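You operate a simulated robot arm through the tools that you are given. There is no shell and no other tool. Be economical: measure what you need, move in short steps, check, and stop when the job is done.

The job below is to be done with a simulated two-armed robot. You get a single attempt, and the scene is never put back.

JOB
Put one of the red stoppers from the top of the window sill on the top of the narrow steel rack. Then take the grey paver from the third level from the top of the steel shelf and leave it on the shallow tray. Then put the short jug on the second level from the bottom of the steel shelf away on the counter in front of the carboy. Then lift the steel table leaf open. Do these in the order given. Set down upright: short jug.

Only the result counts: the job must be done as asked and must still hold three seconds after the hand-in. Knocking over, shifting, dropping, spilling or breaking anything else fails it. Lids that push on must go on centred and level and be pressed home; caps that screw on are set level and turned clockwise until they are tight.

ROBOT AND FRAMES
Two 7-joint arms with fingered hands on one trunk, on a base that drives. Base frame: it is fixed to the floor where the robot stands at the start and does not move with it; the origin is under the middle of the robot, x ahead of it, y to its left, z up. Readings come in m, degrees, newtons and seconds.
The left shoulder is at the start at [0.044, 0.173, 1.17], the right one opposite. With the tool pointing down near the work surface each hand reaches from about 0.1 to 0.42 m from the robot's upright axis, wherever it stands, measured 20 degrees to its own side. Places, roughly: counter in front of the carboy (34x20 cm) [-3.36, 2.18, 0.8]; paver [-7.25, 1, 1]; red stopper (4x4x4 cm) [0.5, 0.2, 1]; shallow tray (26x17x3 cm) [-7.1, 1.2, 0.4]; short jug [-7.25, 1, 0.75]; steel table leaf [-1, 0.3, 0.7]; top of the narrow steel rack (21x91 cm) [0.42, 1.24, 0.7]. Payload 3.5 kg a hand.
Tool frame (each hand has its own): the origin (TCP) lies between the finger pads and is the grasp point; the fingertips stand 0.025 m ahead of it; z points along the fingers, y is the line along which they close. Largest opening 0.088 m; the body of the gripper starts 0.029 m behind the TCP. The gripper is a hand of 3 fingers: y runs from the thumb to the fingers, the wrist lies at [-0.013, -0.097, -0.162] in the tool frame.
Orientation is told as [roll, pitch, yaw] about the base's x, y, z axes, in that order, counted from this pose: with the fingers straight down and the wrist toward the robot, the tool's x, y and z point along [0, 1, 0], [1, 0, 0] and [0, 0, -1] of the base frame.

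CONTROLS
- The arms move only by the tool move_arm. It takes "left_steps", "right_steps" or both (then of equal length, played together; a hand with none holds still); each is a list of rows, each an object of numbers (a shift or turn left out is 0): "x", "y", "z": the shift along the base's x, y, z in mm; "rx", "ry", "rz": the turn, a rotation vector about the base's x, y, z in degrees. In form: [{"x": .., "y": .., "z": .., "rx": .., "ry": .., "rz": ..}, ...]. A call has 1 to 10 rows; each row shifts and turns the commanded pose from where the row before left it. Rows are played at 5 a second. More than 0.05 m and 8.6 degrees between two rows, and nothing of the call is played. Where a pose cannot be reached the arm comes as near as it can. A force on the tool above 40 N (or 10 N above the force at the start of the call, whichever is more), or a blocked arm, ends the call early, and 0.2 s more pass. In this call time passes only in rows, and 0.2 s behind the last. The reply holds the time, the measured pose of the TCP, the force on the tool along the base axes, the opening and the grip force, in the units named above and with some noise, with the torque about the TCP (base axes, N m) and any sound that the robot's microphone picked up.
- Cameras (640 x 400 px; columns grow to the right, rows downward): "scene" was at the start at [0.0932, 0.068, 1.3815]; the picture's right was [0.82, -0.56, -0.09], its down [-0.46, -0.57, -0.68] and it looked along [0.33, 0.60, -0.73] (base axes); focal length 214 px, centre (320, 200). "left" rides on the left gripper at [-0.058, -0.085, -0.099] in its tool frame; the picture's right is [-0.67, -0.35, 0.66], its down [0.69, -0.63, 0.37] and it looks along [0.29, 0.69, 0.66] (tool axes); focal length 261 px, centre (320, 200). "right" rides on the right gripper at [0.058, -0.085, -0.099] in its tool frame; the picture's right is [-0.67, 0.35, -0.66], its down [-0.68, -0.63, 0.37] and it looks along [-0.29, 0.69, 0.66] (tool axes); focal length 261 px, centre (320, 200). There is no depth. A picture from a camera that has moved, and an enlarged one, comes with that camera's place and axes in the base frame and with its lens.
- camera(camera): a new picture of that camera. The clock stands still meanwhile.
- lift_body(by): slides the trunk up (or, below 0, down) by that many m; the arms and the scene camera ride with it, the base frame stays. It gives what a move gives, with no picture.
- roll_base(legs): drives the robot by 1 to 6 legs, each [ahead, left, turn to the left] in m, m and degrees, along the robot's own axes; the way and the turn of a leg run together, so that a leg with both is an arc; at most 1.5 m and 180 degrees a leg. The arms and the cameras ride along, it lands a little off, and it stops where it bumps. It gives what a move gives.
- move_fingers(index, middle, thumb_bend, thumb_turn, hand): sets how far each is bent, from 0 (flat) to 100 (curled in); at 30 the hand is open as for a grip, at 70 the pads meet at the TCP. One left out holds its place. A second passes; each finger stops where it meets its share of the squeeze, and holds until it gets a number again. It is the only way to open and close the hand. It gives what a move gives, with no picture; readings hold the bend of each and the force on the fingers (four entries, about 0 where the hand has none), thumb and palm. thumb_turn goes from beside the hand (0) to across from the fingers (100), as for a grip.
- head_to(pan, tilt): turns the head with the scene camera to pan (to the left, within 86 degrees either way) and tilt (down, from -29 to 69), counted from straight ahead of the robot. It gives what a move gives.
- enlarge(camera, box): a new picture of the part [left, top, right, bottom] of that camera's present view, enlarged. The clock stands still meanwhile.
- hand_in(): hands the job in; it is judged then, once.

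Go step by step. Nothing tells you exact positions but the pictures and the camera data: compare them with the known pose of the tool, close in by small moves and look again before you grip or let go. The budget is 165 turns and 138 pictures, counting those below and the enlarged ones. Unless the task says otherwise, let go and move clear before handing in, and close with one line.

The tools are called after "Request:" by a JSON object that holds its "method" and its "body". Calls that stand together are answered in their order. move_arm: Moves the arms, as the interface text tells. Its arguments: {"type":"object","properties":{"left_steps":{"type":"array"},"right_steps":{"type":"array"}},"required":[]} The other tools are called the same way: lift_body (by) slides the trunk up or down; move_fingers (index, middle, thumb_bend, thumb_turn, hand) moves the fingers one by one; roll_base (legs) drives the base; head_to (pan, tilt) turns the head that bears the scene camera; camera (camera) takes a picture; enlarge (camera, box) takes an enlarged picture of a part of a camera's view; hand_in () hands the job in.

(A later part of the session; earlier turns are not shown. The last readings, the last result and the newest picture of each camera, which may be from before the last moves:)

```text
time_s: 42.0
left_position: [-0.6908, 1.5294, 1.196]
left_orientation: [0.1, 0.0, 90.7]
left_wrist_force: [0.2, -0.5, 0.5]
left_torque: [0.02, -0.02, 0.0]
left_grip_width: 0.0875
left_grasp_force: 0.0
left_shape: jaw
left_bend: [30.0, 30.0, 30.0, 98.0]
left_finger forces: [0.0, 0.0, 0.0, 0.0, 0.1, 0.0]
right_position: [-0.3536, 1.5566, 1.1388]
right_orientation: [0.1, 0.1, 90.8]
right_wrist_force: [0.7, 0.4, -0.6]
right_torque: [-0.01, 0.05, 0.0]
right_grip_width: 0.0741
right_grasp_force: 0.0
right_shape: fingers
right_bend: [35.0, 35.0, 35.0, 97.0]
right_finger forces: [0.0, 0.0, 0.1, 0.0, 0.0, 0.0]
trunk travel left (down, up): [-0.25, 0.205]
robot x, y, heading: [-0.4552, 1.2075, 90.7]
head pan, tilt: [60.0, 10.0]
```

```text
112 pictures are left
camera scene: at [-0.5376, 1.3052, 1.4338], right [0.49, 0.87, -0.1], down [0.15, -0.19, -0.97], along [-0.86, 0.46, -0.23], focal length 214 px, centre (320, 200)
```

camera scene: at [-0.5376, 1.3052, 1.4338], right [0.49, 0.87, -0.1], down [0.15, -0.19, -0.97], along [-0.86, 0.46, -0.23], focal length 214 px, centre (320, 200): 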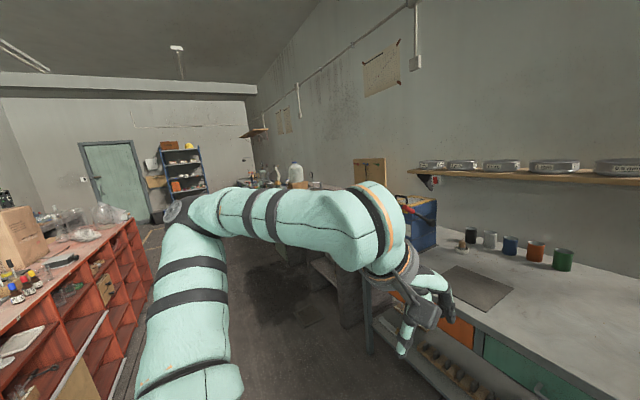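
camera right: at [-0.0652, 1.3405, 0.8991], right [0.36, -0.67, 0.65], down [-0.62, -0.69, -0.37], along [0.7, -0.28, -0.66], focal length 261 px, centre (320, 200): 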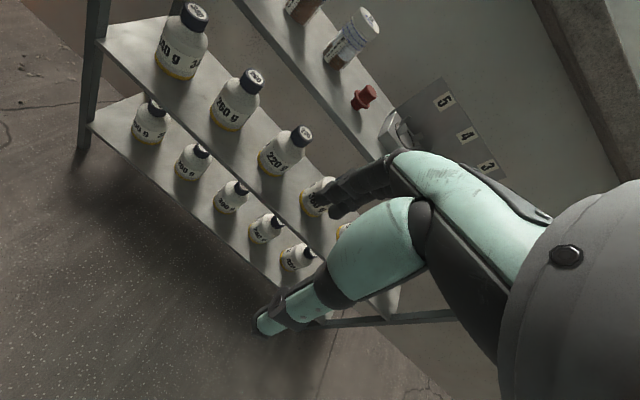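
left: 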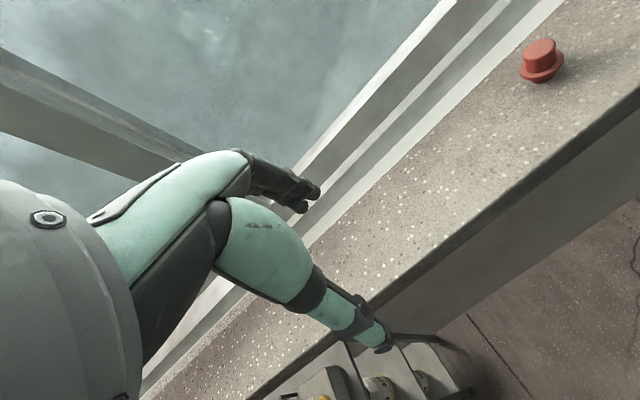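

The blue steel shelf stands at the far end, and a corridor runs along y≈1.2 between the red cabinet and the benches. I turn to face it and drive part of the way.

Request:
{"method": "roll_base", "body": {"legs": [[0, 0, 89.3]]}}

Request:
{"method": "head_to", "body": {"pan": 0, "tilt": 15}}

Request:
{"method": "camera", "body": {"camera": "scene"}}

```text
time_s: 46.2
left_position: [-0.7783, 0.9732, 1.1966]
left_orientation: [-0.1, -0.1, -179.5]
left_wrist_force: [0.6, -0.1, -0.2]
left_torque: [-0.02, -0.01, 0.02]
left_grip_width: 0.0877
left_grasp_force: 0.1
left_shape: jaw
left_bend: [30.0, 30.0, 30.0, 98.0]
left_finger forces: [0.0, 0.1, 0.1, 0.1, 0.0, 0.1]
right_position: [-0.8036, 1.3106, 1.1386]
right_orientation: [0.0, 0.1, -179.4]
right_wrist_force: [-0.4, -0.6, -0.2]
right_torque: [0.0, -0.04, -0.01]
right_grip_width: 0.0739
right_grasp_force: 0.1
right_shape: fingers
right_bend: [35.0, 35.0, 35.0, 97.0]
right_finger forces: [0.0, 0.0, 0.0, 0.0, 0.0, 0.0]
trunk travel left (down, up): [-0.25, 0.205]
robot x, y, heading: [-0.4568, 1.2061, -179.3]
head pan, tilt: [60.0, 10.0]
```

```text
time_s: 47.5
left_position: [-0.7774, 0.9738, 1.1951]
left_orientation: [0.0, 0.0, -179.5]
left_wrist_force: [-0.3, -0.1, 0.9]
left_torque: [-0.01, -0.01, 0.01]
left_grip_width: 0.0879
left_grasp_force: 0.1
left_shape: jaw
left_bend: [30.0, 30.0, 30.0, 98.0]
left_finger forces: [0.0, 0.0, 0.1, 0.0, 0.0, 0.1]
right_position: [-0.8037, 1.3121, 1.1383]
right_orientation: [0.0, 0.1, -179.4]
right_wrist_force: [-0.3, -0.1, -0.4]
right_torque: [0.0, 0.0, 0.01]
right_grip_width: 0.0739
right_grasp_force: 0.1
right_shape: fingers
right_bend: [35.0, 35.0, 35.0, 97.0]
right_finger forces: [0.0, 0.0, 0.0, 0.0, 0.0, 0.1]
trunk travel left (down, up): [-0.25, 0.205]
robot x, y, heading: [-0.4542, 1.208, -179.5]
head pan, tilt: [0.0, 15.0]
```

```text
111 pictures are left
camera scene: at [-0.6013, 1.2049, 1.4204], right [-0.01, 1.0, 0.0], down [0.37, 0.0, -0.93], along [-0.93, -0.01, -0.37], focal length 214 px, centre (320, 200)
```

scene: 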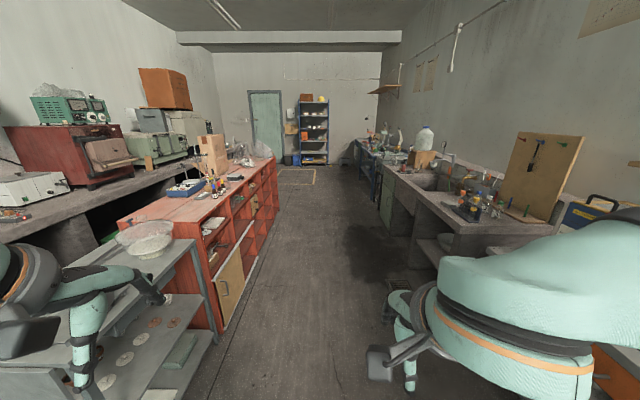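

The corridor is clear. I drive forward 4 m and look again.

Request:
{"method": "roll_base", "body": {"legs": [[1.4, 0, 0], [1.4, 0, 0], [1.2, 0, 0]]}}

Request:
{"method": "camera", "body": {"camera": "scene"}}

```text
time_s: 66.8
left_position: [-4.7854, 0.9337, 1.1969]
left_orientation: [0.0, 0.0, -179.5]
left_wrist_force: [-0.5, -0.7, -0.5]
left_torque: [-0.01, 0.01, 0.02]
left_grip_width: 0.0877
left_grasp_force: 0.0
left_shape: jaw
left_bend: [30.0, 30.0, 30.0, 98.0]
left_finger forces: [0.0, 0.0, 0.1, 0.0, 0.0, 0.0]
right_position: [-4.8132, 1.2719, 1.1378]
right_orientation: [0.0, 0.1, -179.3]
right_wrist_force: [0.3, 0.1, 0.0]
right_torque: [-0.02, 0.03, -0.03]
right_grip_width: 0.0741
right_grasp_force: 0.0
right_shape: fingers
right_bend: [35.0, 35.0, 35.0, 97.0]
right_finger forces: [0.0, 0.0, 0.1, 0.0, 0.1, 0.0]
trunk travel left (down, up): [-0.25, 0.205]
robot x, y, heading: [-4.4617, 1.1674, -179.4]
head pan, tilt: [0.0, 15.0]
```

```text
110 pictures are left
camera scene: at [-4.6093, 1.1652, 1.4205], right [-0.01, 1.0, 0.0], down [0.36, 0.0, -0.93], along [-0.93, -0.01, -0.36], focal length 214 px, centre (320, 200)
```

scene: 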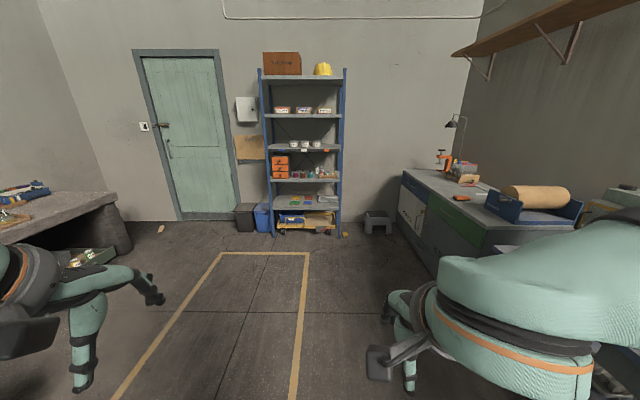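

Request:
{"method": "enlarge", "body": {"camera": "scene", "box": [215, 40, 415, 245]}}

```text
1.95 times, centred on (315, 142) of scene
camera zoom: at [-4.6093, 1.1652, 1.4205], right [-0.01, 1.0, 0.0], down [0.36, 0.0, -0.93], along [-0.93, -0.01, -0.36], focal length 418 px, centre (330, 312)
```

zoom: 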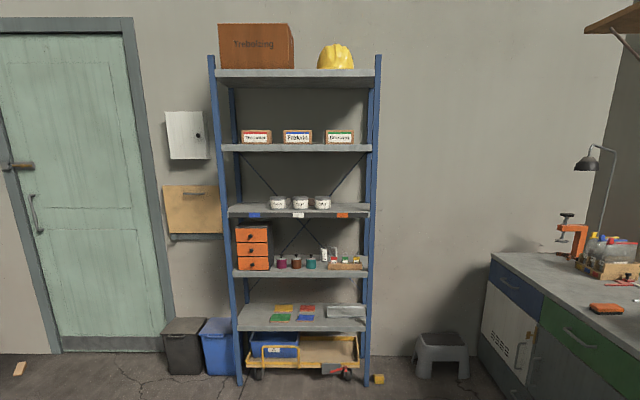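

The shelf's third level carries three white items, the fourth has bottles, and the tray is on the lowest level. I drive closer.

Request:
{"method": "roll_base", "body": {"legs": [[1.4, 0, 0], [0.35, 0, 0]]}}

Request:
{"method": "head_to", "body": {"pan": 0, "tilt": 30}}

Request:
{"method": "camera", "body": {"camera": "scene"}}

Request:
{"method": "enlarge", "body": {"camera": "scene", "box": [220, 100, 420, 225]}}

```text
time_s: 75.6
left_position: [-6.5182, 0.9456, 1.1961]
left_orientation: [0.0, -0.1, 179.4]
left_wrist_force: [0.5, 0.2, 1.0]
left_torque: [0.03, 0.01, -0.01]
left_grip_width: 0.0874
left_grasp_force: 0.0
left_shape: jaw
left_bend: [30.0, 30.0, 30.0, 98.0]
left_finger forces: [0.0, 0.1, 0.1, 0.0, 0.0, 0.0]
right_position: [-6.538, 1.2823, 1.1385]
right_orientation: [-0.1, 0.1, 179.5]
right_wrist_force: [-0.3, 0.3, 0.5]
right_torque: [-0.04, 0.02, 0.01]
right_grip_width: 0.0738
right_grasp_force: 0.1
right_shape: fingers
right_bend: [35.0, 35.0, 35.0, 97.0]
right_finger forces: [0.0, 0.0, 0.1, 0.0, 0.0, 0.0]
trunk travel left (down, up): [-0.25, 0.205]
robot x, y, heading: [-6.1949, 1.1761, 179.6]
head pan, tilt: [0.0, 15.0]
```

```text
time_s: 76.3
left_position: [-6.5217, 0.9447, 1.1954]
left_orientation: [0.0, 0.0, 179.4]
left_wrist_force: [-0.5, -0.2, -0.2]
left_torque: [-0.02, 0.03, -0.02]
left_grip_width: 0.0878
left_grasp_force: 0.0
left_shape: jaw
left_bend: [30.0, 30.0, 30.0, 98.0]
left_finger forces: [0.1, 0.1, 0.0, 0.0, 0.1, 0.0]
right_position: [-6.5391, 1.2824, 1.1381]
right_orientation: [0.0, 0.1, 179.5]
right_wrist_force: [0.7, 0.9, -0.1]
right_torque: [-0.03, -0.01, 0.0]
right_grip_width: 0.0742
right_grasp_force: 0.0
right_shape: fingers
right_bend: [35.0, 35.0, 35.0, 97.0]
right_finger forces: [0.0, 0.0, 0.0, 0.0, 0.0, 0.1]
trunk travel left (down, up): [-0.25, 0.205]
robot x, y, heading: [-6.195, 1.175, 179.2]
head pan, tilt: [0.0, 30.0]
```

```text
108 pictures are left
camera scene: at [-6.3335, 1.1726, 1.3967], right [0.01, 1.0, 0.0], down [0.59, -0.01, -0.8], along [-0.8, 0.01, -0.59], focal length 214 px, centre (320, 200)
```

scene: 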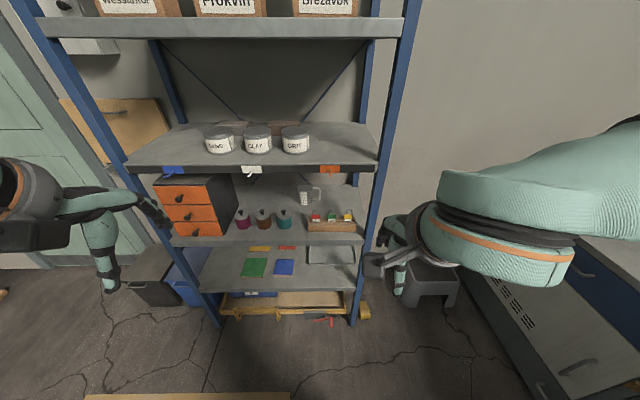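

```text
3.20 times, centred on (320, 162) of scene
camera zoom: at [-6.3335, 1.1726, 1.3967], right [0.01, 1.0, 0.0], down [0.59, -0.01, -0.8], along [-0.8, 0.01, -0.59], focal length 686 px, centre (320, 320)
```

zoom: 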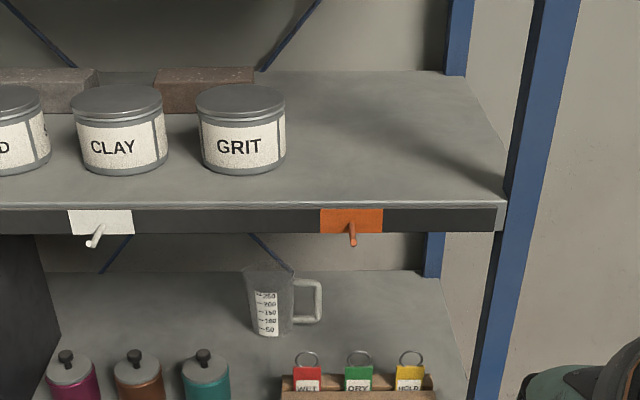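

The pavers lie behind the jars on level 3. I raise the trunk for a better view over them.

Request:
{"method": "lift_body", "body": {"by": 0.2}}

Request:
{"method": "head_to", "body": {"pan": 10, "tilt": 35}}

Request:
{"method": "enlarge", "body": {"camera": "scene", "box": [200, 50, 440, 200]}}

```text
time_s: 78.5
left_position: [-6.5204, 0.9439, 1.3962]
left_orientation: [0.0, 0.0, 179.4]
left_wrist_force: [-0.8, 0.7, -0.2]
left_torque: [0.01, -0.02, -0.02]
left_grip_width: 0.0878
left_grasp_force: 0.1
left_shape: jaw
left_bend: [30.0, 30.0, 30.0, 98.0]
left_finger forces: [0.0, 0.0, 0.0, 0.0, 0.0, 0.0]
right_position: [-6.5398, 1.2829, 1.3377]
right_orientation: [0.1, 0.1, 179.6]
right_wrist_force: [-0.5, -0.5, 0.7]
right_torque: [-0.02, 0.01, -0.02]
right_grip_width: 0.0738
right_grasp_force: 0.1
right_shape: fingers
right_bend: [35.0, 35.0, 35.0, 97.0]
right_finger forces: [0.1, 0.0, 0.1, 0.1, 0.0, 0.0]
trunk travel left (down, up): [-0.45, 0.005]
robot x, y, heading: [-6.1933, 1.1732, 179.5]
head pan, tilt: [0.0, 30.0]
```

```text
time_s: 79.2
left_position: [-6.5198, 0.9446, 1.3965]
left_orientation: [0.0, 0.1, 179.5]
left_wrist_force: [-0.1, -0.4, 0.2]
left_torque: [0.01, 0.0, -0.01]
left_grip_width: 0.0875
left_grasp_force: 0.2
left_shape: jaw
left_bend: [30.0, 30.0, 30.0, 98.0]
left_finger forces: [0.1, 0.0, 0.1, 0.1, 0.0, 0.1]
right_position: [-6.5394, 1.2826, 1.3394]
right_orientation: [-0.1, 0.0, 179.5]
right_wrist_force: [-0.2, 0.3, 0.0]
right_torque: [0.0, 0.03, 0.01]
right_grip_width: 0.0741
right_grasp_force: 0.0
right_shape: fingers
right_bend: [35.0, 35.0, 35.0, 97.0]
right_finger forces: [0.0, 0.0, 0.0, 0.0, 0.0, 0.0]
trunk travel left (down, up): [-0.45, 0.005]
robot x, y, heading: [-6.1955, 1.17, 179.4]
head pan, tilt: [10.0, 35.0]
```

```text
2.67 times, centred on (320, 125) of scene
camera zoom: at [-6.27, 1.1568, 1.6044], right [-0.16, 0.99, 0.0], down [0.57, 0.09, -0.82], along [-0.81, -0.13, -0.57], focal length 572 px, centre (320, 400)
```

zoom: 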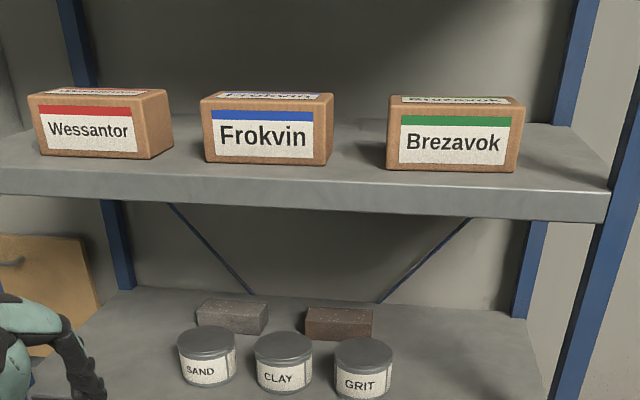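

I need better geometry of level 3, so I zoom on it from this height.

Request:
{"method": "enlarge", "body": {"camera": "scene", "box": [230, 140, 430, 265]}}

```text
3.20 times, centred on (330, 202) of scene
camera zoom: at [-6.27, 1.1568, 1.6044], right [-0.16, 0.99, 0.0], down [0.57, 0.09, -0.82], along [-0.81, -0.13, -0.57], focal length 686 px, centre (288, 192)
```

zoom: 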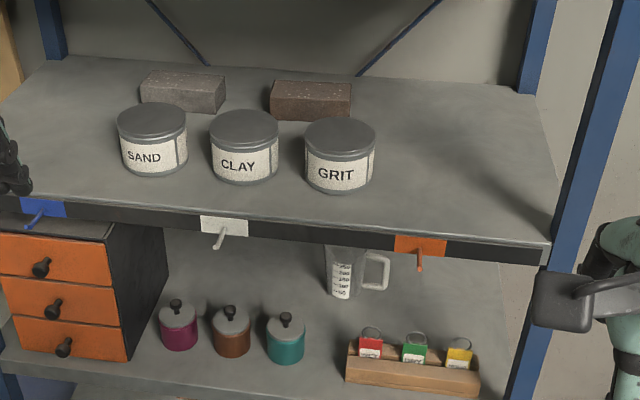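

The grey paver (left one) is behind the SAND jar at about (-7.31, 0.80), with level 3 near z≈1.05 and its front edge at x≈-7.0. I pull the right arm back and lower the trunk a bit before closing in.

Request:
{"method": "move_arm", "body": {"right_steps": [{"z": -45, "y": 15}, {"z": -45, "y": 15}, {"z": -45, "y": 15}, {"z": -45, "y": 15}, {"z": -45, "y": 15}, {"x": 30, "z": -25}, {"x": 30, "z": -25}, {"x": 30, "z": -20}]}}

Request:
{"method": "head_to", "body": {"pan": 0, "tilt": 40}}

Request:
{"method": "camera", "body": {"camera": "scene"}}

```text
time_s: 81.0
left_position: [-6.522, 0.9472, 1.3953]
left_orientation: [0.1, 0.0, 179.3]
left_wrist_force: [0.1, 0.1, -0.4]
left_torque: [-0.01, 0.0, 0.01]
left_grip_width: 0.0878
left_grasp_force: 0.0
left_shape: jaw
left_bend: [30.0, 30.0, 30.0, 98.0]
left_finger forces: [0.0, 0.0, 0.0, 0.0, 0.0, 0.1]
right_position: [-6.5215, 1.3172, 1.1568]
right_orientation: [0.0, 0.4, 179.3]
right_wrist_force: [-0.3, 0.2, 0.6]
right_torque: [-0.02, 0.0, 0.03]
right_grip_width: 0.0737
right_grasp_force: 0.0
right_shape: fingers
right_bend: [35.0, 35.0, 35.0, 98.0]
right_finger forces: [0.1, 0.0, 0.0, 0.0, 0.1, 0.0]
right hand out of reach, approached as far as the arm can: row 4, 5, 6, 7, 8
trunk travel left (down, up): [-0.45, 0.005]
robot x, y, heading: [-6.1925, 1.1733, 179.3]
head pan, tilt: [10.0, 35.0]
```

```text
time_s: 81.8
left_position: [-6.5206, 0.946, 1.3963]
left_orientation: [0.0, 0.0, 179.4]
left_wrist_force: [0.8, 0.5, 0.8]
left_torque: [0.04, 0.0, -0.01]
left_grip_width: 0.0877
left_grasp_force: 0.2
left_shape: jaw
left_bend: [30.0, 30.0, 30.0, 98.0]
left_finger forces: [0.0, 0.0, 0.0, 0.0, 0.0, 0.0]
right_position: [-6.5213, 1.3156, 1.1575]
right_orientation: [0.0, 0.3, 179.3]
right_wrist_force: [0.0, 0.2, -0.6]
right_torque: [0.01, 0.02, 0.03]
right_grip_width: 0.074
right_grasp_force: 0.1
right_shape: fingers
right_bend: [35.0, 35.0, 35.0, 98.0]
right_finger forces: [0.0, 0.1, 0.0, 0.0, 0.0, 0.1]
trunk travel left (down, up): [-0.45, 0.005]
robot x, y, heading: [-6.1929, 1.1686, 179.5]
head pan, tilt: [0.0, 40.0]
```

```text
104 pictures are left
camera scene: at [-6.2683, 1.1725, 1.5968], right [0.01, 1.0, 0.0], down [0.64, -0.01, -0.77], along [-0.77, 0.01, -0.64], focal length 214 px, centre (320, 200)
```

scene: 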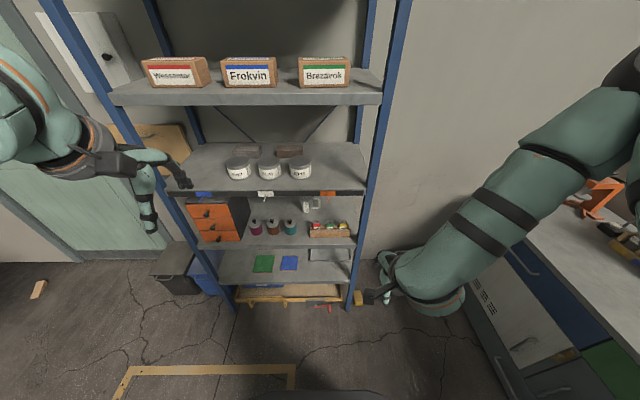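

The right arm's elbow swings out to the right, so it is the better arm to come in over the jars. I shift the robot toward y≈0.82, spread the left arm away from the shelf post, and pitch the right hand forward.

Request:
{"method": "roll_base", "body": {"legs": [[0, 0.34, 0]]}}

Request:
{"method": "lift_body", "body": {"by": -0.1}}

Request:
{"method": "move_arm", "body": {"left_steps": [{"y": -35}, {"y": -35}, {"y": -35}, {"y": -35}, {"y": -35}, {"y": -15}], "right_steps": [{"x": -20, "z": 30, "ry": 6}, {"x": -20, "z": 30, "ry": 6}, {"x": -20, "z": 30, "ry": 6}, {"x": -20, "z": 30, "ry": 6}, {"x": -20, "z": 25, "ry": 6}, {"x": -20, "y": -15, "z": 20, "ry": 5}]}}

Request:
{"method": "camera", "body": {"camera": "scene"}}

Request:
{"method": "camera", "body": {"camera": "right"}}

```text
time_s: 84.0
left_position: [-6.5235, 0.6093, 1.3981]
left_orientation: [0.2, 0.0, 179.4]
left_wrist_force: [-0.7, 1.1, 0.0]
left_torque: [-0.02, 0.01, 0.01]
left_grip_width: 0.0875
left_grasp_force: 0.1
left_shape: jaw
left_bend: [30.0, 30.0, 30.0, 98.0]
left_finger forces: [0.0, 0.1, 0.0, 0.0, 0.0, 0.0]
right_position: [-6.5254, 0.9791, 1.1567]
right_orientation: [0.0, 0.3, 179.4]
right_wrist_force: [0.7, 0.1, -0.4]
right_torque: [-0.02, -0.03, 0.05]
right_grip_width: 0.0739
right_grasp_force: 0.1
right_shape: fingers
right_bend: [35.0, 35.0, 35.0, 98.0]
right_finger forces: [0.0, 0.1, 0.0, 0.0, 0.1, 0.1]
trunk travel left (down, up): [-0.45, 0.005]
robot x, y, heading: [-6.1953, 0.8357, 179.5]
head pan, tilt: [0.0, 40.0]
```

```text
time_s: 85.3
left_position: [-6.5227, 0.6066, 1.295]
left_orientation: [0.1, -0.1, 179.3]
left_wrist_force: [-0.3, 0.3, -0.1]
left_torque: [0.01, 0.01, 0.0]
left_grip_width: 0.088
left_grasp_force: 0.0
left_shape: jaw
left_bend: [30.0, 30.0, 30.0, 98.0]
left_finger forces: [0.0, 0.0, 0.0, 0.0, 0.1, 0.1]
right_position: [-6.5276, 0.9755, 1.0487]
right_orientation: [-0.3, 1.7, 179.4]
right_wrist_force: [0.0, -1.0, -1.1]
right_torque: [0.0, 0.03, 0.02]
right_grip_width: 0.0739
right_grasp_force: 0.1
right_shape: fingers
right_bend: [35.0, 35.0, 35.0, 98.0]
right_finger forces: [0.0, 0.0, 0.0, 0.1, 0.0, 0.0]
trunk travel left (down, up): [-0.35, 0.105]
robot x, y, heading: [-6.194, 0.8362, 179.7]
head pan, tilt: [0.0, 40.0]
```

```text
time_s: 86.7
left_position: [-6.5227, 0.4171, 1.2962]
left_orientation: [-0.1, 0.0, 179.4]
left_wrist_force: [0.2, -0.3, -0.2]
left_torque: [0.01, 0.0, -0.02]
left_grip_width: 0.0877
left_grasp_force: 0.0
left_shape: jaw
left_bend: [30.0, 30.0, 30.0, 98.0]
left_finger forces: [0.1, 0.1, 0.1, 0.1, 0.0, 0.0]
right_position: [-6.6443, 1.0394, 1.2476]
right_orientation: [0.0, -27.2, 179.3]
right_wrist_force: [-1.2, -0.4, 0.5]
right_torque: [0.0, -0.03, 0.0]
right_grip_width: 0.0742
right_grasp_force: 0.1
right_shape: fingers
right_bend: [35.0, 35.0, 35.0, 98.0]
right_finger forces: [0.0, 0.0, 0.0, 0.0, 0.0, 0.0]
right hand out of reach, approached as far as the arm can: row 1, 2, 3, 4, 5, 6
trunk travel left (down, up): [-0.35, 0.105]
robot x, y, heading: [-6.1949, 0.8338, 179.4]
head pan, tilt: [0.0, 40.0]
```

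```text
103 pictures are left
camera scene: at [-6.2874, 0.8333, 1.4932], right [0.01, 1.0, 0.0], down [0.67, -0.01, -0.75], along [-0.75, 0.01, -0.67], focal length 214 px, centre (320, 200)
```

scene: 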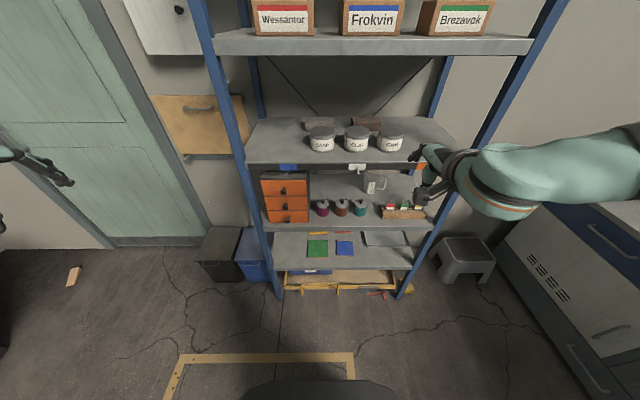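

```text
102 pictures are left
camera right: at [-6.523, 0.9785, 1.2964], right [0.0, 0.67, 0.74], down [0.4, 0.68, -0.61], along [-0.92, 0.3, -0.27], focal length 261 px, centre (320, 200)
```

right: 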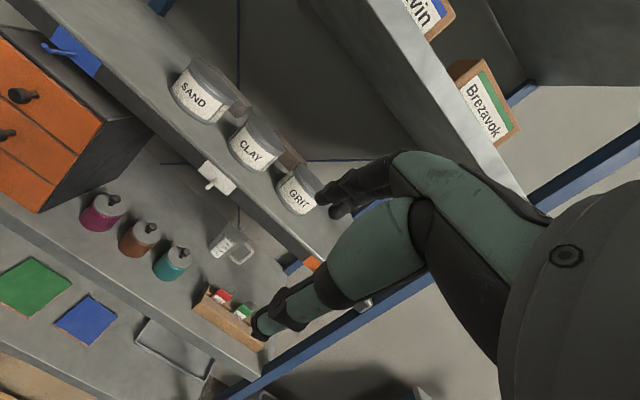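

Level heights now read L3≈1.05, L2 underside≈1.40, jar tops≈1.12. I slide the right hand to y≈0.80, tilt to 35°, at a height passing over the SAND jar, and check before driving in.

Request:
{"method": "move_arm", "body": {"right_steps": [{"y": -40, "z": -4, "ry": 1.5}, {"y": -40, "z": -4, "ry": 1.5}, {"y": -40, "z": -4, "ry": 1.5}, {"y": -40, "z": -4, "ry": 1.5}, {"y": -40, "z": -4, "ry": 1.5}, {"y": -30, "z": -3, "ry": 1}]}}

Request:
{"method": "roll_base", "body": {"legs": [[0.25, 0, 0]]}}

Request:
{"method": "camera", "body": {"camera": "right"}}

Request:
{"method": "camera", "body": {"camera": "scene"}}

```text
time_s: 88.1
left_position: [-6.5226, 0.4149, 1.298]
left_orientation: [-0.1, 0.1, 179.4]
left_wrist_force: [-1.3, 0.9, 0.0]
left_torque: [0.02, -0.05, 0.0]
left_grip_width: 0.0876
left_grasp_force: 0.1
left_shape: jaw
left_bend: [30.0, 30.0, 30.0, 98.0]
left_finger forces: [0.0, 0.0, 0.1, 0.1, 0.0, 0.0]
right_position: [-6.6456, 0.859, 1.2379]
right_orientation: [0.2, -34.1, 179.4]
right_wrist_force: [-0.7, 0.0, 1.4]
right_torque: [0.0, 0.01, -0.01]
right_grip_width: 0.0741
right_grasp_force: 0.2
right_shape: fingers
right_bend: [35.0, 35.0, 35.0, 98.0]
right_finger forces: [0.0, 0.1, 0.0, 0.1, 0.1, 0.0]
right hand out of reach, approached as far as the arm can: row 1, 2
trunk travel left (down, up): [-0.35, 0.105]
robot x, y, heading: [-6.1974, 0.8329, 179.6]
head pan, tilt: [0.0, 40.0]
```

```text
time_s: 89.9
left_position: [-6.7688, 0.4207, 1.2985]
left_orientation: [0.0, -0.2, 179.3]
left_wrist_force: [-0.2, -0.2, -0.2]
left_torque: [0.01, -0.03, 0.03]
left_grip_width: 0.0875
left_grasp_force: 0.0
left_shape: jaw
left_bend: [30.0, 30.0, 30.0, 98.0]
left_finger forces: [0.0, 0.0, 0.0, 0.0, 0.0, 0.1]
right_position: [-6.8915, 0.8642, 1.24]
right_orientation: [0.1, -34.3, 179.2]
right_wrist_force: [0.0, -0.3, -0.3]
right_torque: [0.02, 0.02, 0.03]
right_grip_width: 0.0739
right_grasp_force: 0.0
right_shape: fingers
right_bend: [35.0, 35.0, 35.0, 98.0]
right_finger forces: [0.1, 0.0, 0.1, 0.1, 0.0, 0.0]
trunk travel left (down, up): [-0.35, 0.105]
robot x, y, heading: [-6.444, 0.8386, 179.3]
head pan, tilt: [0.0, 40.0]
```

```text
101 pictures are left
camera right: at [-6.7645, 0.8039, 1.2732], right [0.09, 0.67, 0.74], down [0.32, 0.68, -0.66], along [-0.94, 0.3, -0.16], focal length 261 px, centre (320, 200)
```

right: 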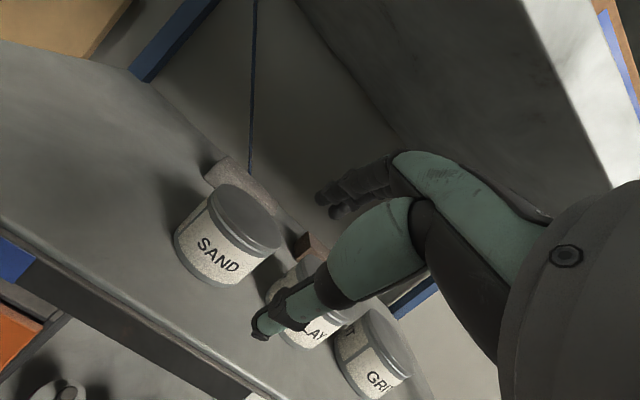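

```text
100 pictures are left
camera scene: at [-6.5312, 0.8366, 1.4935], right [0.01, 1.0, 0.0], down [0.66, -0.01, -0.75], along [-0.75, 0.01, -0.66], focal length 214 px, centre (320, 200)
```

scene: 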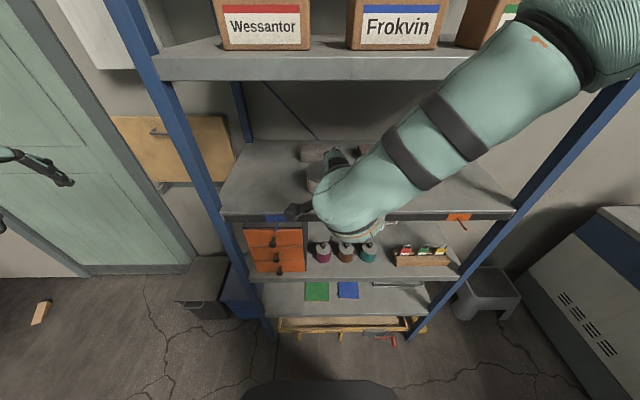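

The elbow rides high near level 2. I lower the trunk by 0.2 m while bringing the hand back up to the same height, so the elbow drops below that level.

Request:
{"method": "lift_body", "body": {"by": -0.1}}

Request:
{"method": "move_arm", "body": {"right_steps": [{"z": 35}, {"z": 35}, {"z": 30}]}}

Request:
{"method": "lift_body", "body": {"by": -0.1}}

Request:
{"method": "move_arm", "body": {"right_steps": [{"z": 35}, {"z": 35}, {"z": 30}]}}

Request:
{"method": "camera", "body": {"camera": "scene"}}

```text
time_s: 91.2
left_position: [-6.7707, 0.4199, 1.1975]
left_orientation: [-0.1, 0.0, 179.2]
left_wrist_force: [-0.7, 0.0, 0.0]
left_torque: [-0.01, -0.01, 0.0]
left_grip_width: 0.0875
left_grasp_force: 0.1
left_shape: jaw
left_bend: [30.0, 30.0, 30.0, 98.0]
left_finger forces: [0.0, 0.1, 0.0, 0.0, 0.1, 0.1]
right_position: [-6.8923, 0.8648, 1.1382]
right_orientation: [0.3, -34.2, 179.1]
right_wrist_force: [-0.1, -0.6, -0.4]
right_torque: [0.01, 0.0, 0.01]
right_grip_width: 0.0741
right_grasp_force: 0.1
right_shape: fingers
right_bend: [35.0, 35.0, 35.0, 98.0]
right_finger forces: [0.0, 0.0, 0.1, 0.0, 0.0, 0.0]
trunk travel left (down, up): [-0.25, 0.205]
robot x, y, heading: [-6.4432, 0.8396, 179.4]
head pan, tilt: [0.0, 40.0]
```

```text
time_s: 92.0
left_position: [-6.7711, 0.4199, 1.1958]
left_orientation: [0.0, -0.1, 179.4]
left_wrist_force: [1.0, -0.6, 0.3]
left_torque: [0.0, -0.01, 0.0]
left_grip_width: 0.0876
left_grasp_force: 0.2
left_shape: jaw
left_bend: [30.0, 30.0, 30.0, 98.0]
left_finger forces: [0.1, 0.1, 0.0, 0.1, 0.0, 0.0]
right_position: [-6.8932, 0.8662, 1.2381]
right_orientation: [0.2, -34.1, 179.1]
right_wrist_force: [0.1, 0.0, -0.1]
right_torque: [0.03, 0.01, 0.03]
right_grip_width: 0.0742
right_grasp_force: 0.0
right_shape: fingers
right_bend: [35.0, 35.0, 35.0, 98.0]
right_finger forces: [0.1, 0.0, 0.1, 0.0, 0.1, 0.1]
trunk travel left (down, up): [-0.25, 0.205]
robot x, y, heading: [-6.4409, 0.8359, 179.6]
head pan, tilt: [0.0, 40.0]
```

```text
time_s: 93.4
left_position: [-6.7707, 0.4203, 1.097]
left_orientation: [0.0, -0.1, 179.3]
left_wrist_force: [0.3, -0.9, -0.5]
left_torque: [0.03, 0.02, 0.04]
left_grip_width: 0.0879
left_grasp_force: 0.1
left_shape: jaw
left_bend: [30.0, 30.0, 30.0, 98.0]
left_finger forces: [0.0, 0.0, 0.1, 0.0, 0.1, 0.0]
right_position: [-6.8927, 0.8644, 1.1386]
right_orientation: [0.3, -34.3, 179.1]
right_wrist_force: [0.4, 0.2, 0.3]
right_torque: [0.01, 0.01, -0.01]
right_grip_width: 0.0742
right_grasp_force: 0.0
right_shape: fingers
right_bend: [35.0, 35.0, 35.0, 98.0]
right_finger forces: [0.1, 0.0, 0.0, 0.1, 0.0, 0.0]
trunk travel left (down, up): [-0.15, 0.305]
robot x, y, heading: [-6.4426, 0.8345, 179.4]
head pan, tilt: [0.0, 40.0]
```

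```text
time_s: 94.2
left_position: [-6.7723, 0.4209, 1.0981]
left_orientation: [0.1, -0.1, 179.4]
left_wrist_force: [-0.5, -0.5, -0.4]
left_torque: [-0.01, -0.03, 0.01]
left_grip_width: 0.0877
left_grasp_force: 0.1
left_shape: jaw
left_bend: [30.0, 30.0, 30.0, 98.0]
left_finger forces: [0.1, 0.0, 0.0, 0.0, 0.0, 0.1]
right_position: [-6.8913, 0.8641, 1.2397]
right_orientation: [0.2, -34.1, 179.1]
right_wrist_force: [0.1, 0.8, 0.0]
right_torque: [-0.01, 0.0, 0.02]
right_grip_width: 0.0741
right_grasp_force: 0.0
right_shape: fingers
right_bend: [35.0, 35.0, 35.0, 98.0]
right_finger forces: [0.0, 0.1, 0.1, 0.0, 0.0, 0.0]
trunk travel left (down, up): [-0.15, 0.305]
robot x, y, heading: [-6.4403, 0.8321, 179.5]
head pan, tilt: [0.0, 40.0]
```

```text
99 pictures are left
camera scene: at [-6.6416, 0.838, 1.2566], right [0.01, 1.0, 0.0], down [0.81, -0.01, -0.59], along [-0.59, 0.01, -0.81], focal length 214 px, centre (320, 200)
```

scene: 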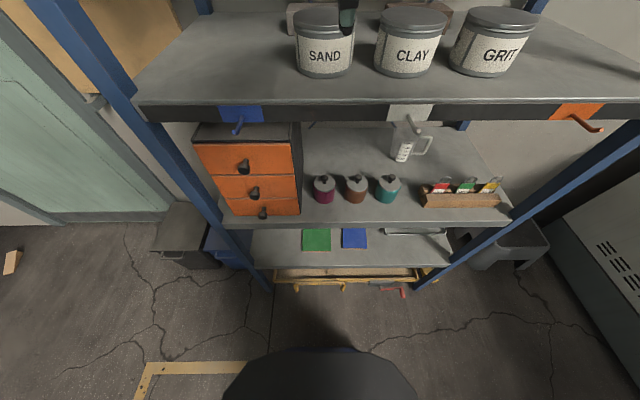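

I look up at the arm posture.

Request:
{"method": "head_to", "body": {"pan": -15, "tilt": -10}}

Request:
{"method": "camera", "body": {"camera": "scene"}}

Request:
{"method": "camera", "body": {"camera": "right"}}

```text
time_s: 95.3
left_position: [-6.7706, 0.4198, 1.0976]
left_orientation: [0.0, 0.0, 179.3]
left_wrist_force: [-0.7, -0.1, 0.1]
left_torque: [0.01, 0.0, 0.02]
left_grip_width: 0.0876
left_grasp_force: 0.1
left_shape: jaw
left_bend: [30.0, 30.0, 30.0, 98.0]
left_finger forces: [0.1, 0.0, 0.0, 0.0, 0.1, 0.0]
right_position: [-6.8922, 0.8636, 1.2394]
right_orientation: [0.2, -34.1, 179.1]
right_wrist_force: [-0.8, -0.2, -0.9]
right_torque: [0.02, 0.0, -0.01]
right_grip_width: 0.0741
right_grasp_force: 0.0
right_shape: fingers
right_bend: [35.0, 35.0, 35.0, 98.0]
right_finger forces: [0.0, 0.0, 0.0, 0.0, 0.0, 0.0]
trunk travel left (down, up): [-0.15, 0.305]
robot x, y, heading: [-6.4447, 0.8344, 179.5]
head pan, tilt: [-15.0, -10.0]
```

```text
98 pictures are left
camera scene: at [-6.6571, 0.8598, 1.334], right [0.26, 0.96, 0.06], down [0.08, 0.04, -1.0], along [-0.96, 0.26, -0.06], focal length 214 px, centre (320, 200)
```

scene: 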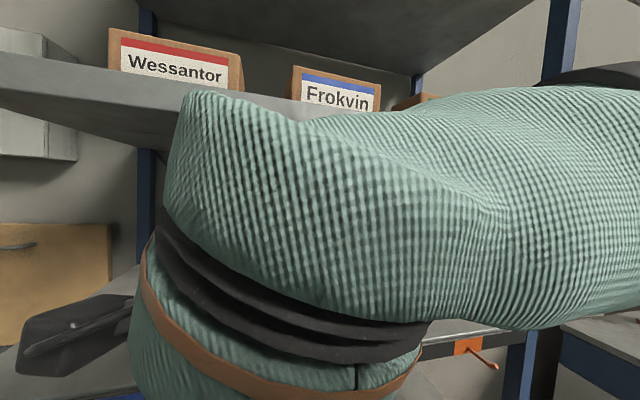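

```text
97 pictures are left
camera right: at [-6.7657, 0.8037, 1.2744], right [0.09, 0.67, 0.74], down [0.32, 0.68, -0.66], along [-0.94, 0.3, -0.16], focal length 261 px, centre (320, 200)
```

right: 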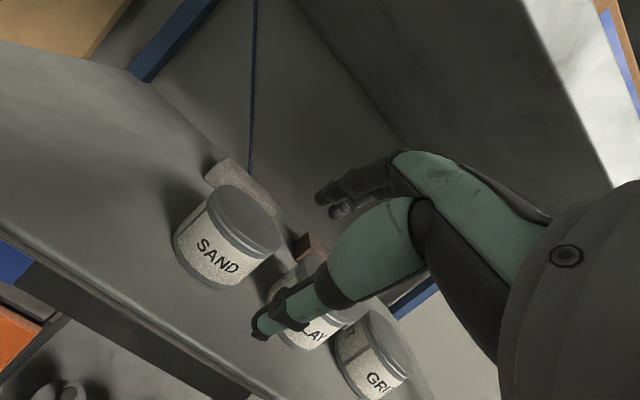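

The forearm lies level behind the hand, so I need it below level 2's underside. I lower the hand to z≈1.205, then edge forward with the base.

Request:
{"method": "move_arm", "body": {"right_steps": [{"z": -18, "y": -20}, {"z": -17, "y": -20}]}}

Request:
{"method": "roll_base", "body": {"legs": [[0.12, 0, 0]]}}

Request:
{"method": "move_arm", "body": {"right_steps": [{"x": -30}, {"x": -30}, {"x": -30}]}}

Request:
{"method": "camera", "body": {"camera": "right"}}

Request:
{"method": "camera", "body": {"camera": "scene"}}

```text
time_s: 95.9
left_position: [-6.771, 0.4196, 1.0965]
left_orientation: [0.0, 0.0, 179.3]
left_wrist_force: [-1.1, 0.1, 0.0]
left_torque: [0.0, -0.01, -0.02]
left_grip_width: 0.0878
left_grasp_force: 0.1
left_shape: jaw
left_bend: [30.0, 30.0, 30.0, 98.0]
left_finger forces: [0.0, 0.0, 0.1, 0.0, 0.0, 0.0]
right_position: [-6.8932, 0.8229, 1.2034]
right_orientation: [0.2, -34.1, 179.2]
right_wrist_force: [0.9, -0.7, 0.1]
right_torque: [-0.01, 0.0, -0.02]
right_grip_width: 0.0743
right_grasp_force: 0.1
right_shape: fingers
right_bend: [35.0, 35.0, 35.0, 98.0]
right_finger forces: [0.0, 0.0, 0.1, 0.0, 0.0, 0.1]
trunk travel left (down, up): [-0.15, 0.305]
robot x, y, heading: [-6.4394, 0.8362, 179.4]
head pan, tilt: [-15.0, -10.0]
```

```text
time_s: 97.2
left_position: [-6.8904, 0.4219, 1.0974]
left_orientation: [0.0, -0.1, 179.4]
left_wrist_force: [-0.3, 0.2, -0.8]
left_torque: [0.01, -0.01, -0.01]
left_grip_width: 0.0875
left_grasp_force: 0.0
left_shape: jaw
left_bend: [30.0, 30.0, 30.0, 98.0]
left_finger forces: [0.0, 0.0, 0.0, 0.1, 0.0, 0.0]
right_position: [-7.0118, 0.824, 1.2041]
right_orientation: [0.2, -34.2, 179.3]
right_wrist_force: [-0.5, 0.6, -0.3]
right_torque: [-0.01, 0.01, 0.03]
right_grip_width: 0.0746
right_grasp_force: 0.1
right_shape: fingers
right_bend: [35.0, 35.0, 35.0, 97.0]
right_finger forces: [0.0, 0.1, 0.0, 0.0, 0.1, 0.1]
trunk travel left (down, up): [-0.15, 0.305]
robot x, y, heading: [-6.5618, 0.8417, 179.4]
head pan, tilt: [-15.0, -10.0]
```

```text
time_s: 98.0
left_position: [-6.8903, 0.4205, 1.0975]
left_orientation: [0.0, -0.1, 179.5]
left_wrist_force: [-0.1, 0.1, 0.9]
left_torque: [0.01, 0.0, 0.01]
left_grip_width: 0.0873
left_grasp_force: 0.0
left_shape: jaw
left_bend: [30.0, 30.0, 30.0, 98.0]
left_finger forces: [0.1, 0.0, 0.1, 0.1, 0.0, 0.0]
right_position: [-7.102, 0.8238, 1.2031]
right_orientation: [0.2, -34.1, 179.3]
right_wrist_force: [0.2, -0.7, -0.5]
right_torque: [0.02, 0.0, -0.03]
right_grip_width: 0.0754
right_grasp_force: 0.3
right_shape: fingers
right_bend: [35.0, 35.0, 34.0, 97.0]
right_finger forces: [0.0, 0.1, 0.0, 0.0, 0.5, 0.1]
trunk travel left (down, up): [-0.15, 0.305]
robot x, y, heading: [-6.5641, 0.8396, 179.6]
head pan, tilt: [-15.0, -10.0]
```

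```text
96 pictures are left
camera right: at [-6.9751, 0.7633, 1.2376], right [0.09, 0.67, 0.74], down [0.32, 0.68, -0.66], along [-0.94, 0.3, -0.16], focal length 261 px, centre (320, 200)
```

right: 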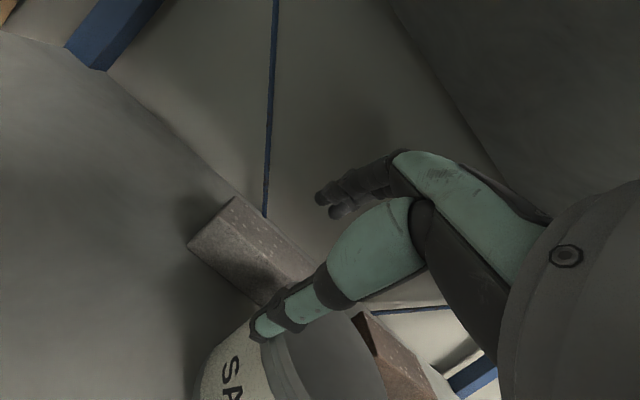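

```text
95 pictures are left
camera scene: at [-6.7772, 0.8604, 1.3339], right [0.26, 0.96, 0.06], down [0.08, 0.04, -1.0], along [-0.96, 0.26, -0.06], focal length 214 px, centre (320, 200)
```

scene: 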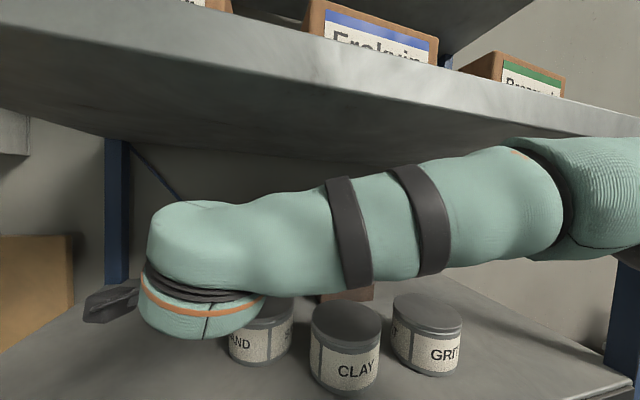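

The thumb is brushing the SAND jar's lid. I raise straight up and check.

Request:
{"method": "move_arm", "body": {"right_steps": [{"z": 22}]}}

Request:
{"method": "camera", "body": {"camera": "right"}}

Request:
{"method": "camera", "body": {"camera": "scene"}}

```text
time_s: 98.4
left_position: [-6.8902, 0.4218, 1.0976]
left_orientation: [-0.1, -0.1, 179.4]
left_wrist_force: [0.7, 1.3, -0.7]
left_torque: [0.03, 0.0, 0.0]
left_grip_width: 0.0876
left_grasp_force: 0.2
left_shape: jaw
left_bend: [30.0, 30.0, 30.0, 98.0]
left_finger forces: [0.1, 0.1, 0.1, 0.0, 0.0, 0.0]
right_position: [-7.1009, 0.8218, 1.2256]
right_orientation: [0.2, -34.0, 179.2]
right_wrist_force: [0.5, -0.5, 0.2]
right_torque: [-0.04, -0.01, 0.02]
right_grip_width: 0.0747
right_grasp_force: 0.0
right_shape: fingers
right_bend: [35.0, 35.0, 35.0, 97.0]
right_finger forces: [0.0, 0.0, 0.0, 0.0, 0.1, 0.0]
trunk travel left (down, up): [-0.15, 0.305]
robot x, y, heading: [-6.5597, 0.8345, 179.6]
head pan, tilt: [-15.0, -10.0]
```

```text
94 pictures are left
camera right: at [-6.9746, 0.7623, 1.2605], right [0.09, 0.67, 0.74], down [0.32, 0.68, -0.66], along [-0.94, 0.3, -0.16], focal length 261 px, centre (320, 200)
```

right: 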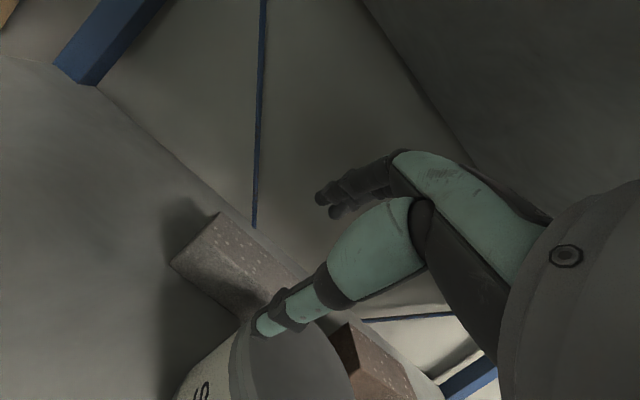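

```text
93 pictures are left
camera scene: at [-6.7761, 0.8606, 1.3342], right [0.26, 0.96, 0.06], down [0.08, 0.04, -1.0], along [-0.96, 0.26, -0.06], focal length 214 px, centre (320, 200)
```

scene: 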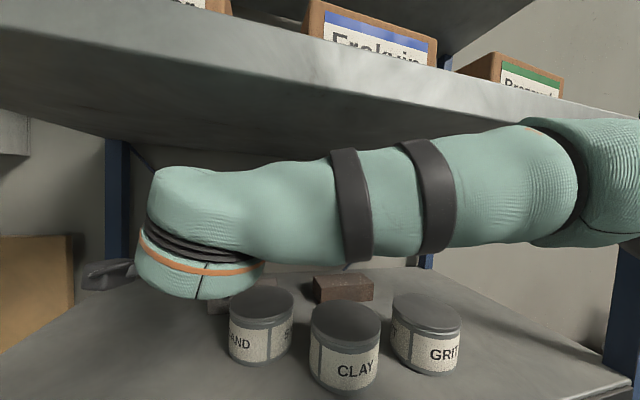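

The thumb seems to have nudged the SAND jar back a few centimetres, and I will restore it after the paver. Now I continue forward above everything.

Request:
{"method": "move_arm", "body": {"right_steps": [{"x": -35}, {"x": -35}, {"x": -35}, {"x": -35}]}}

Request:
{"method": "camera", "body": {"camera": "right"}}

Request:
{"method": "camera", "body": {"camera": "scene"}}

```text
time_s: 99.4
left_position: [-6.8913, 0.4209, 1.0967]
left_orientation: [0.0, 0.0, 179.4]
left_wrist_force: [-0.3, 0.5, 0.2]
left_torque: [0.03, 0.02, -0.01]
left_grip_width: 0.0878
left_grasp_force: 0.1
left_shape: jaw
left_bend: [30.0, 30.0, 30.0, 98.0]
left_finger forces: [0.0, 0.0, 0.0, 0.1, 0.0, 0.1]
right_position: [-7.2422, 0.8236, 1.2243]
right_orientation: [0.2, -34.2, 179.3]
right_wrist_force: [-0.6, -0.2, -0.4]
right_torque: [0.01, -0.03, 0.01]
right_grip_width: 0.0744
right_grasp_force: 0.1
right_shape: fingers
right_bend: [35.0, 35.0, 35.0, 97.0]
right_finger forces: [0.0, 0.0, 0.0, 0.0, 0.0, 0.1]
trunk travel left (down, up): [-0.15, 0.305]
robot x, y, heading: [-6.5598, 0.8386, 179.8]
head pan, tilt: [-15.0, -10.0]
```

```text
92 pictures are left
camera right: at [-7.1163, 0.7637, 1.2595], right [0.09, 0.67, 0.74], down [0.32, 0.68, -0.66], along [-0.94, 0.29, -0.16], focal length 261 px, centre (320, 200)
```

right: 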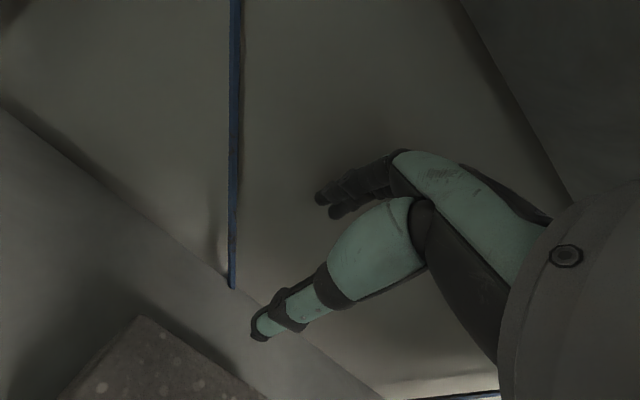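

```text
91 pictures are left
camera scene: at [-6.7778, 0.8604, 1.3338], right [0.26, 0.96, 0.06], down [0.08, 0.04, -1.0], along [-0.96, 0.26, -0.06], focal length 214 px, centre (320, 200)
```

scene: 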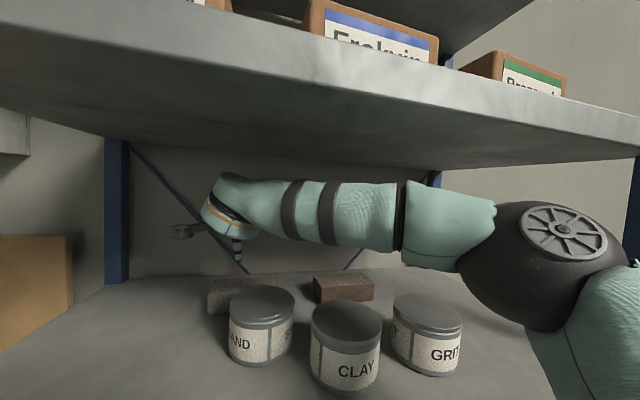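

The view is good: SAND has been pushed back about 6–7 cm from the row line, at about (-7.14, 0.86), while CLAY and GRIT are untouched. The thumb now hangs behind that jar, so I centre it on the jar and lower it to drag the jar gently back into line.

Request:
{"method": "move_arm", "body": {"right_steps": [{"y": 38}, {"z": -25}, {"z": -23}]}}

Request:
{"method": "camera", "body": {"camera": "scene"}}

Request:
{"method": "camera", "body": {"camera": "right"}}

```text
time_s: 100.2
left_position: [-6.8828, 0.4199, 1.1006]
left_orientation: [0.0, -0.4, 179.4]
left_wrist_force: [1.1, 0.4, 0.5]
left_torque: [-0.02, 0.05, 0.03]
left_grip_width: 0.0879
left_grasp_force: 0.2
left_shape: jaw
left_bend: [30.0, 30.0, 30.0, 98.0]
left_finger forces: [0.1, 0.1, 0.0, 0.0, 0.0, 0.0]
right_position: [-7.2339, 0.8633, 1.1854]
right_orientation: [0.5, -34.7, 179.2]
right_wrist_force: [3.4, -0.7, 20.5]
right_torque: [-0.15, -0.6, 0.0]
right_grip_width: 0.0671
right_grasp_force: 10.5
right_shape: fingers
right_bend: [35.0, 35.0, 41.0, 98.0]
right_finger forces: [0.0, 0.0, 0.1, 0.0, 21.2, 0.0]
trunk travel left (down, up): [-0.15, 0.305]
robot x, y, heading: [-6.5586, 0.8347, 179.6]
head pan, tilt: [-15.0, -10.0]
```

```text
90 pictures are left
camera scene: at [-6.7683, 0.8606, 1.3362], right [0.26, 0.96, 0.06], down [0.07, 0.04, -1.0], along [-0.96, 0.26, -0.05], focal length 214 px, centre (320, 200)
```

scene: 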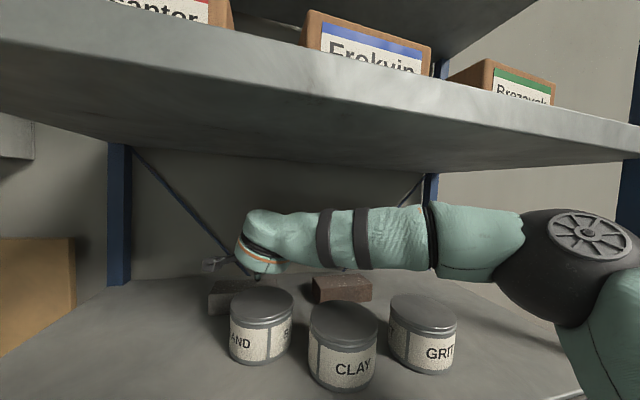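

```text
89 pictures are left
camera right: at [-7.1069, 0.8027, 1.2193], right [0.09, 0.67, 0.73], down [0.32, 0.68, -0.66], along [-0.94, 0.29, -0.15], focal length 261 px, centre (320, 200)
```

right: 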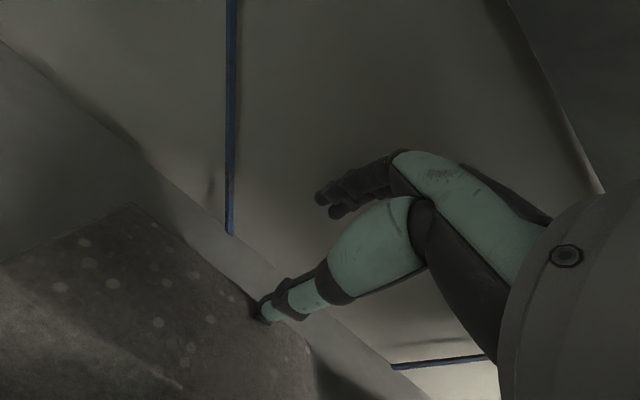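

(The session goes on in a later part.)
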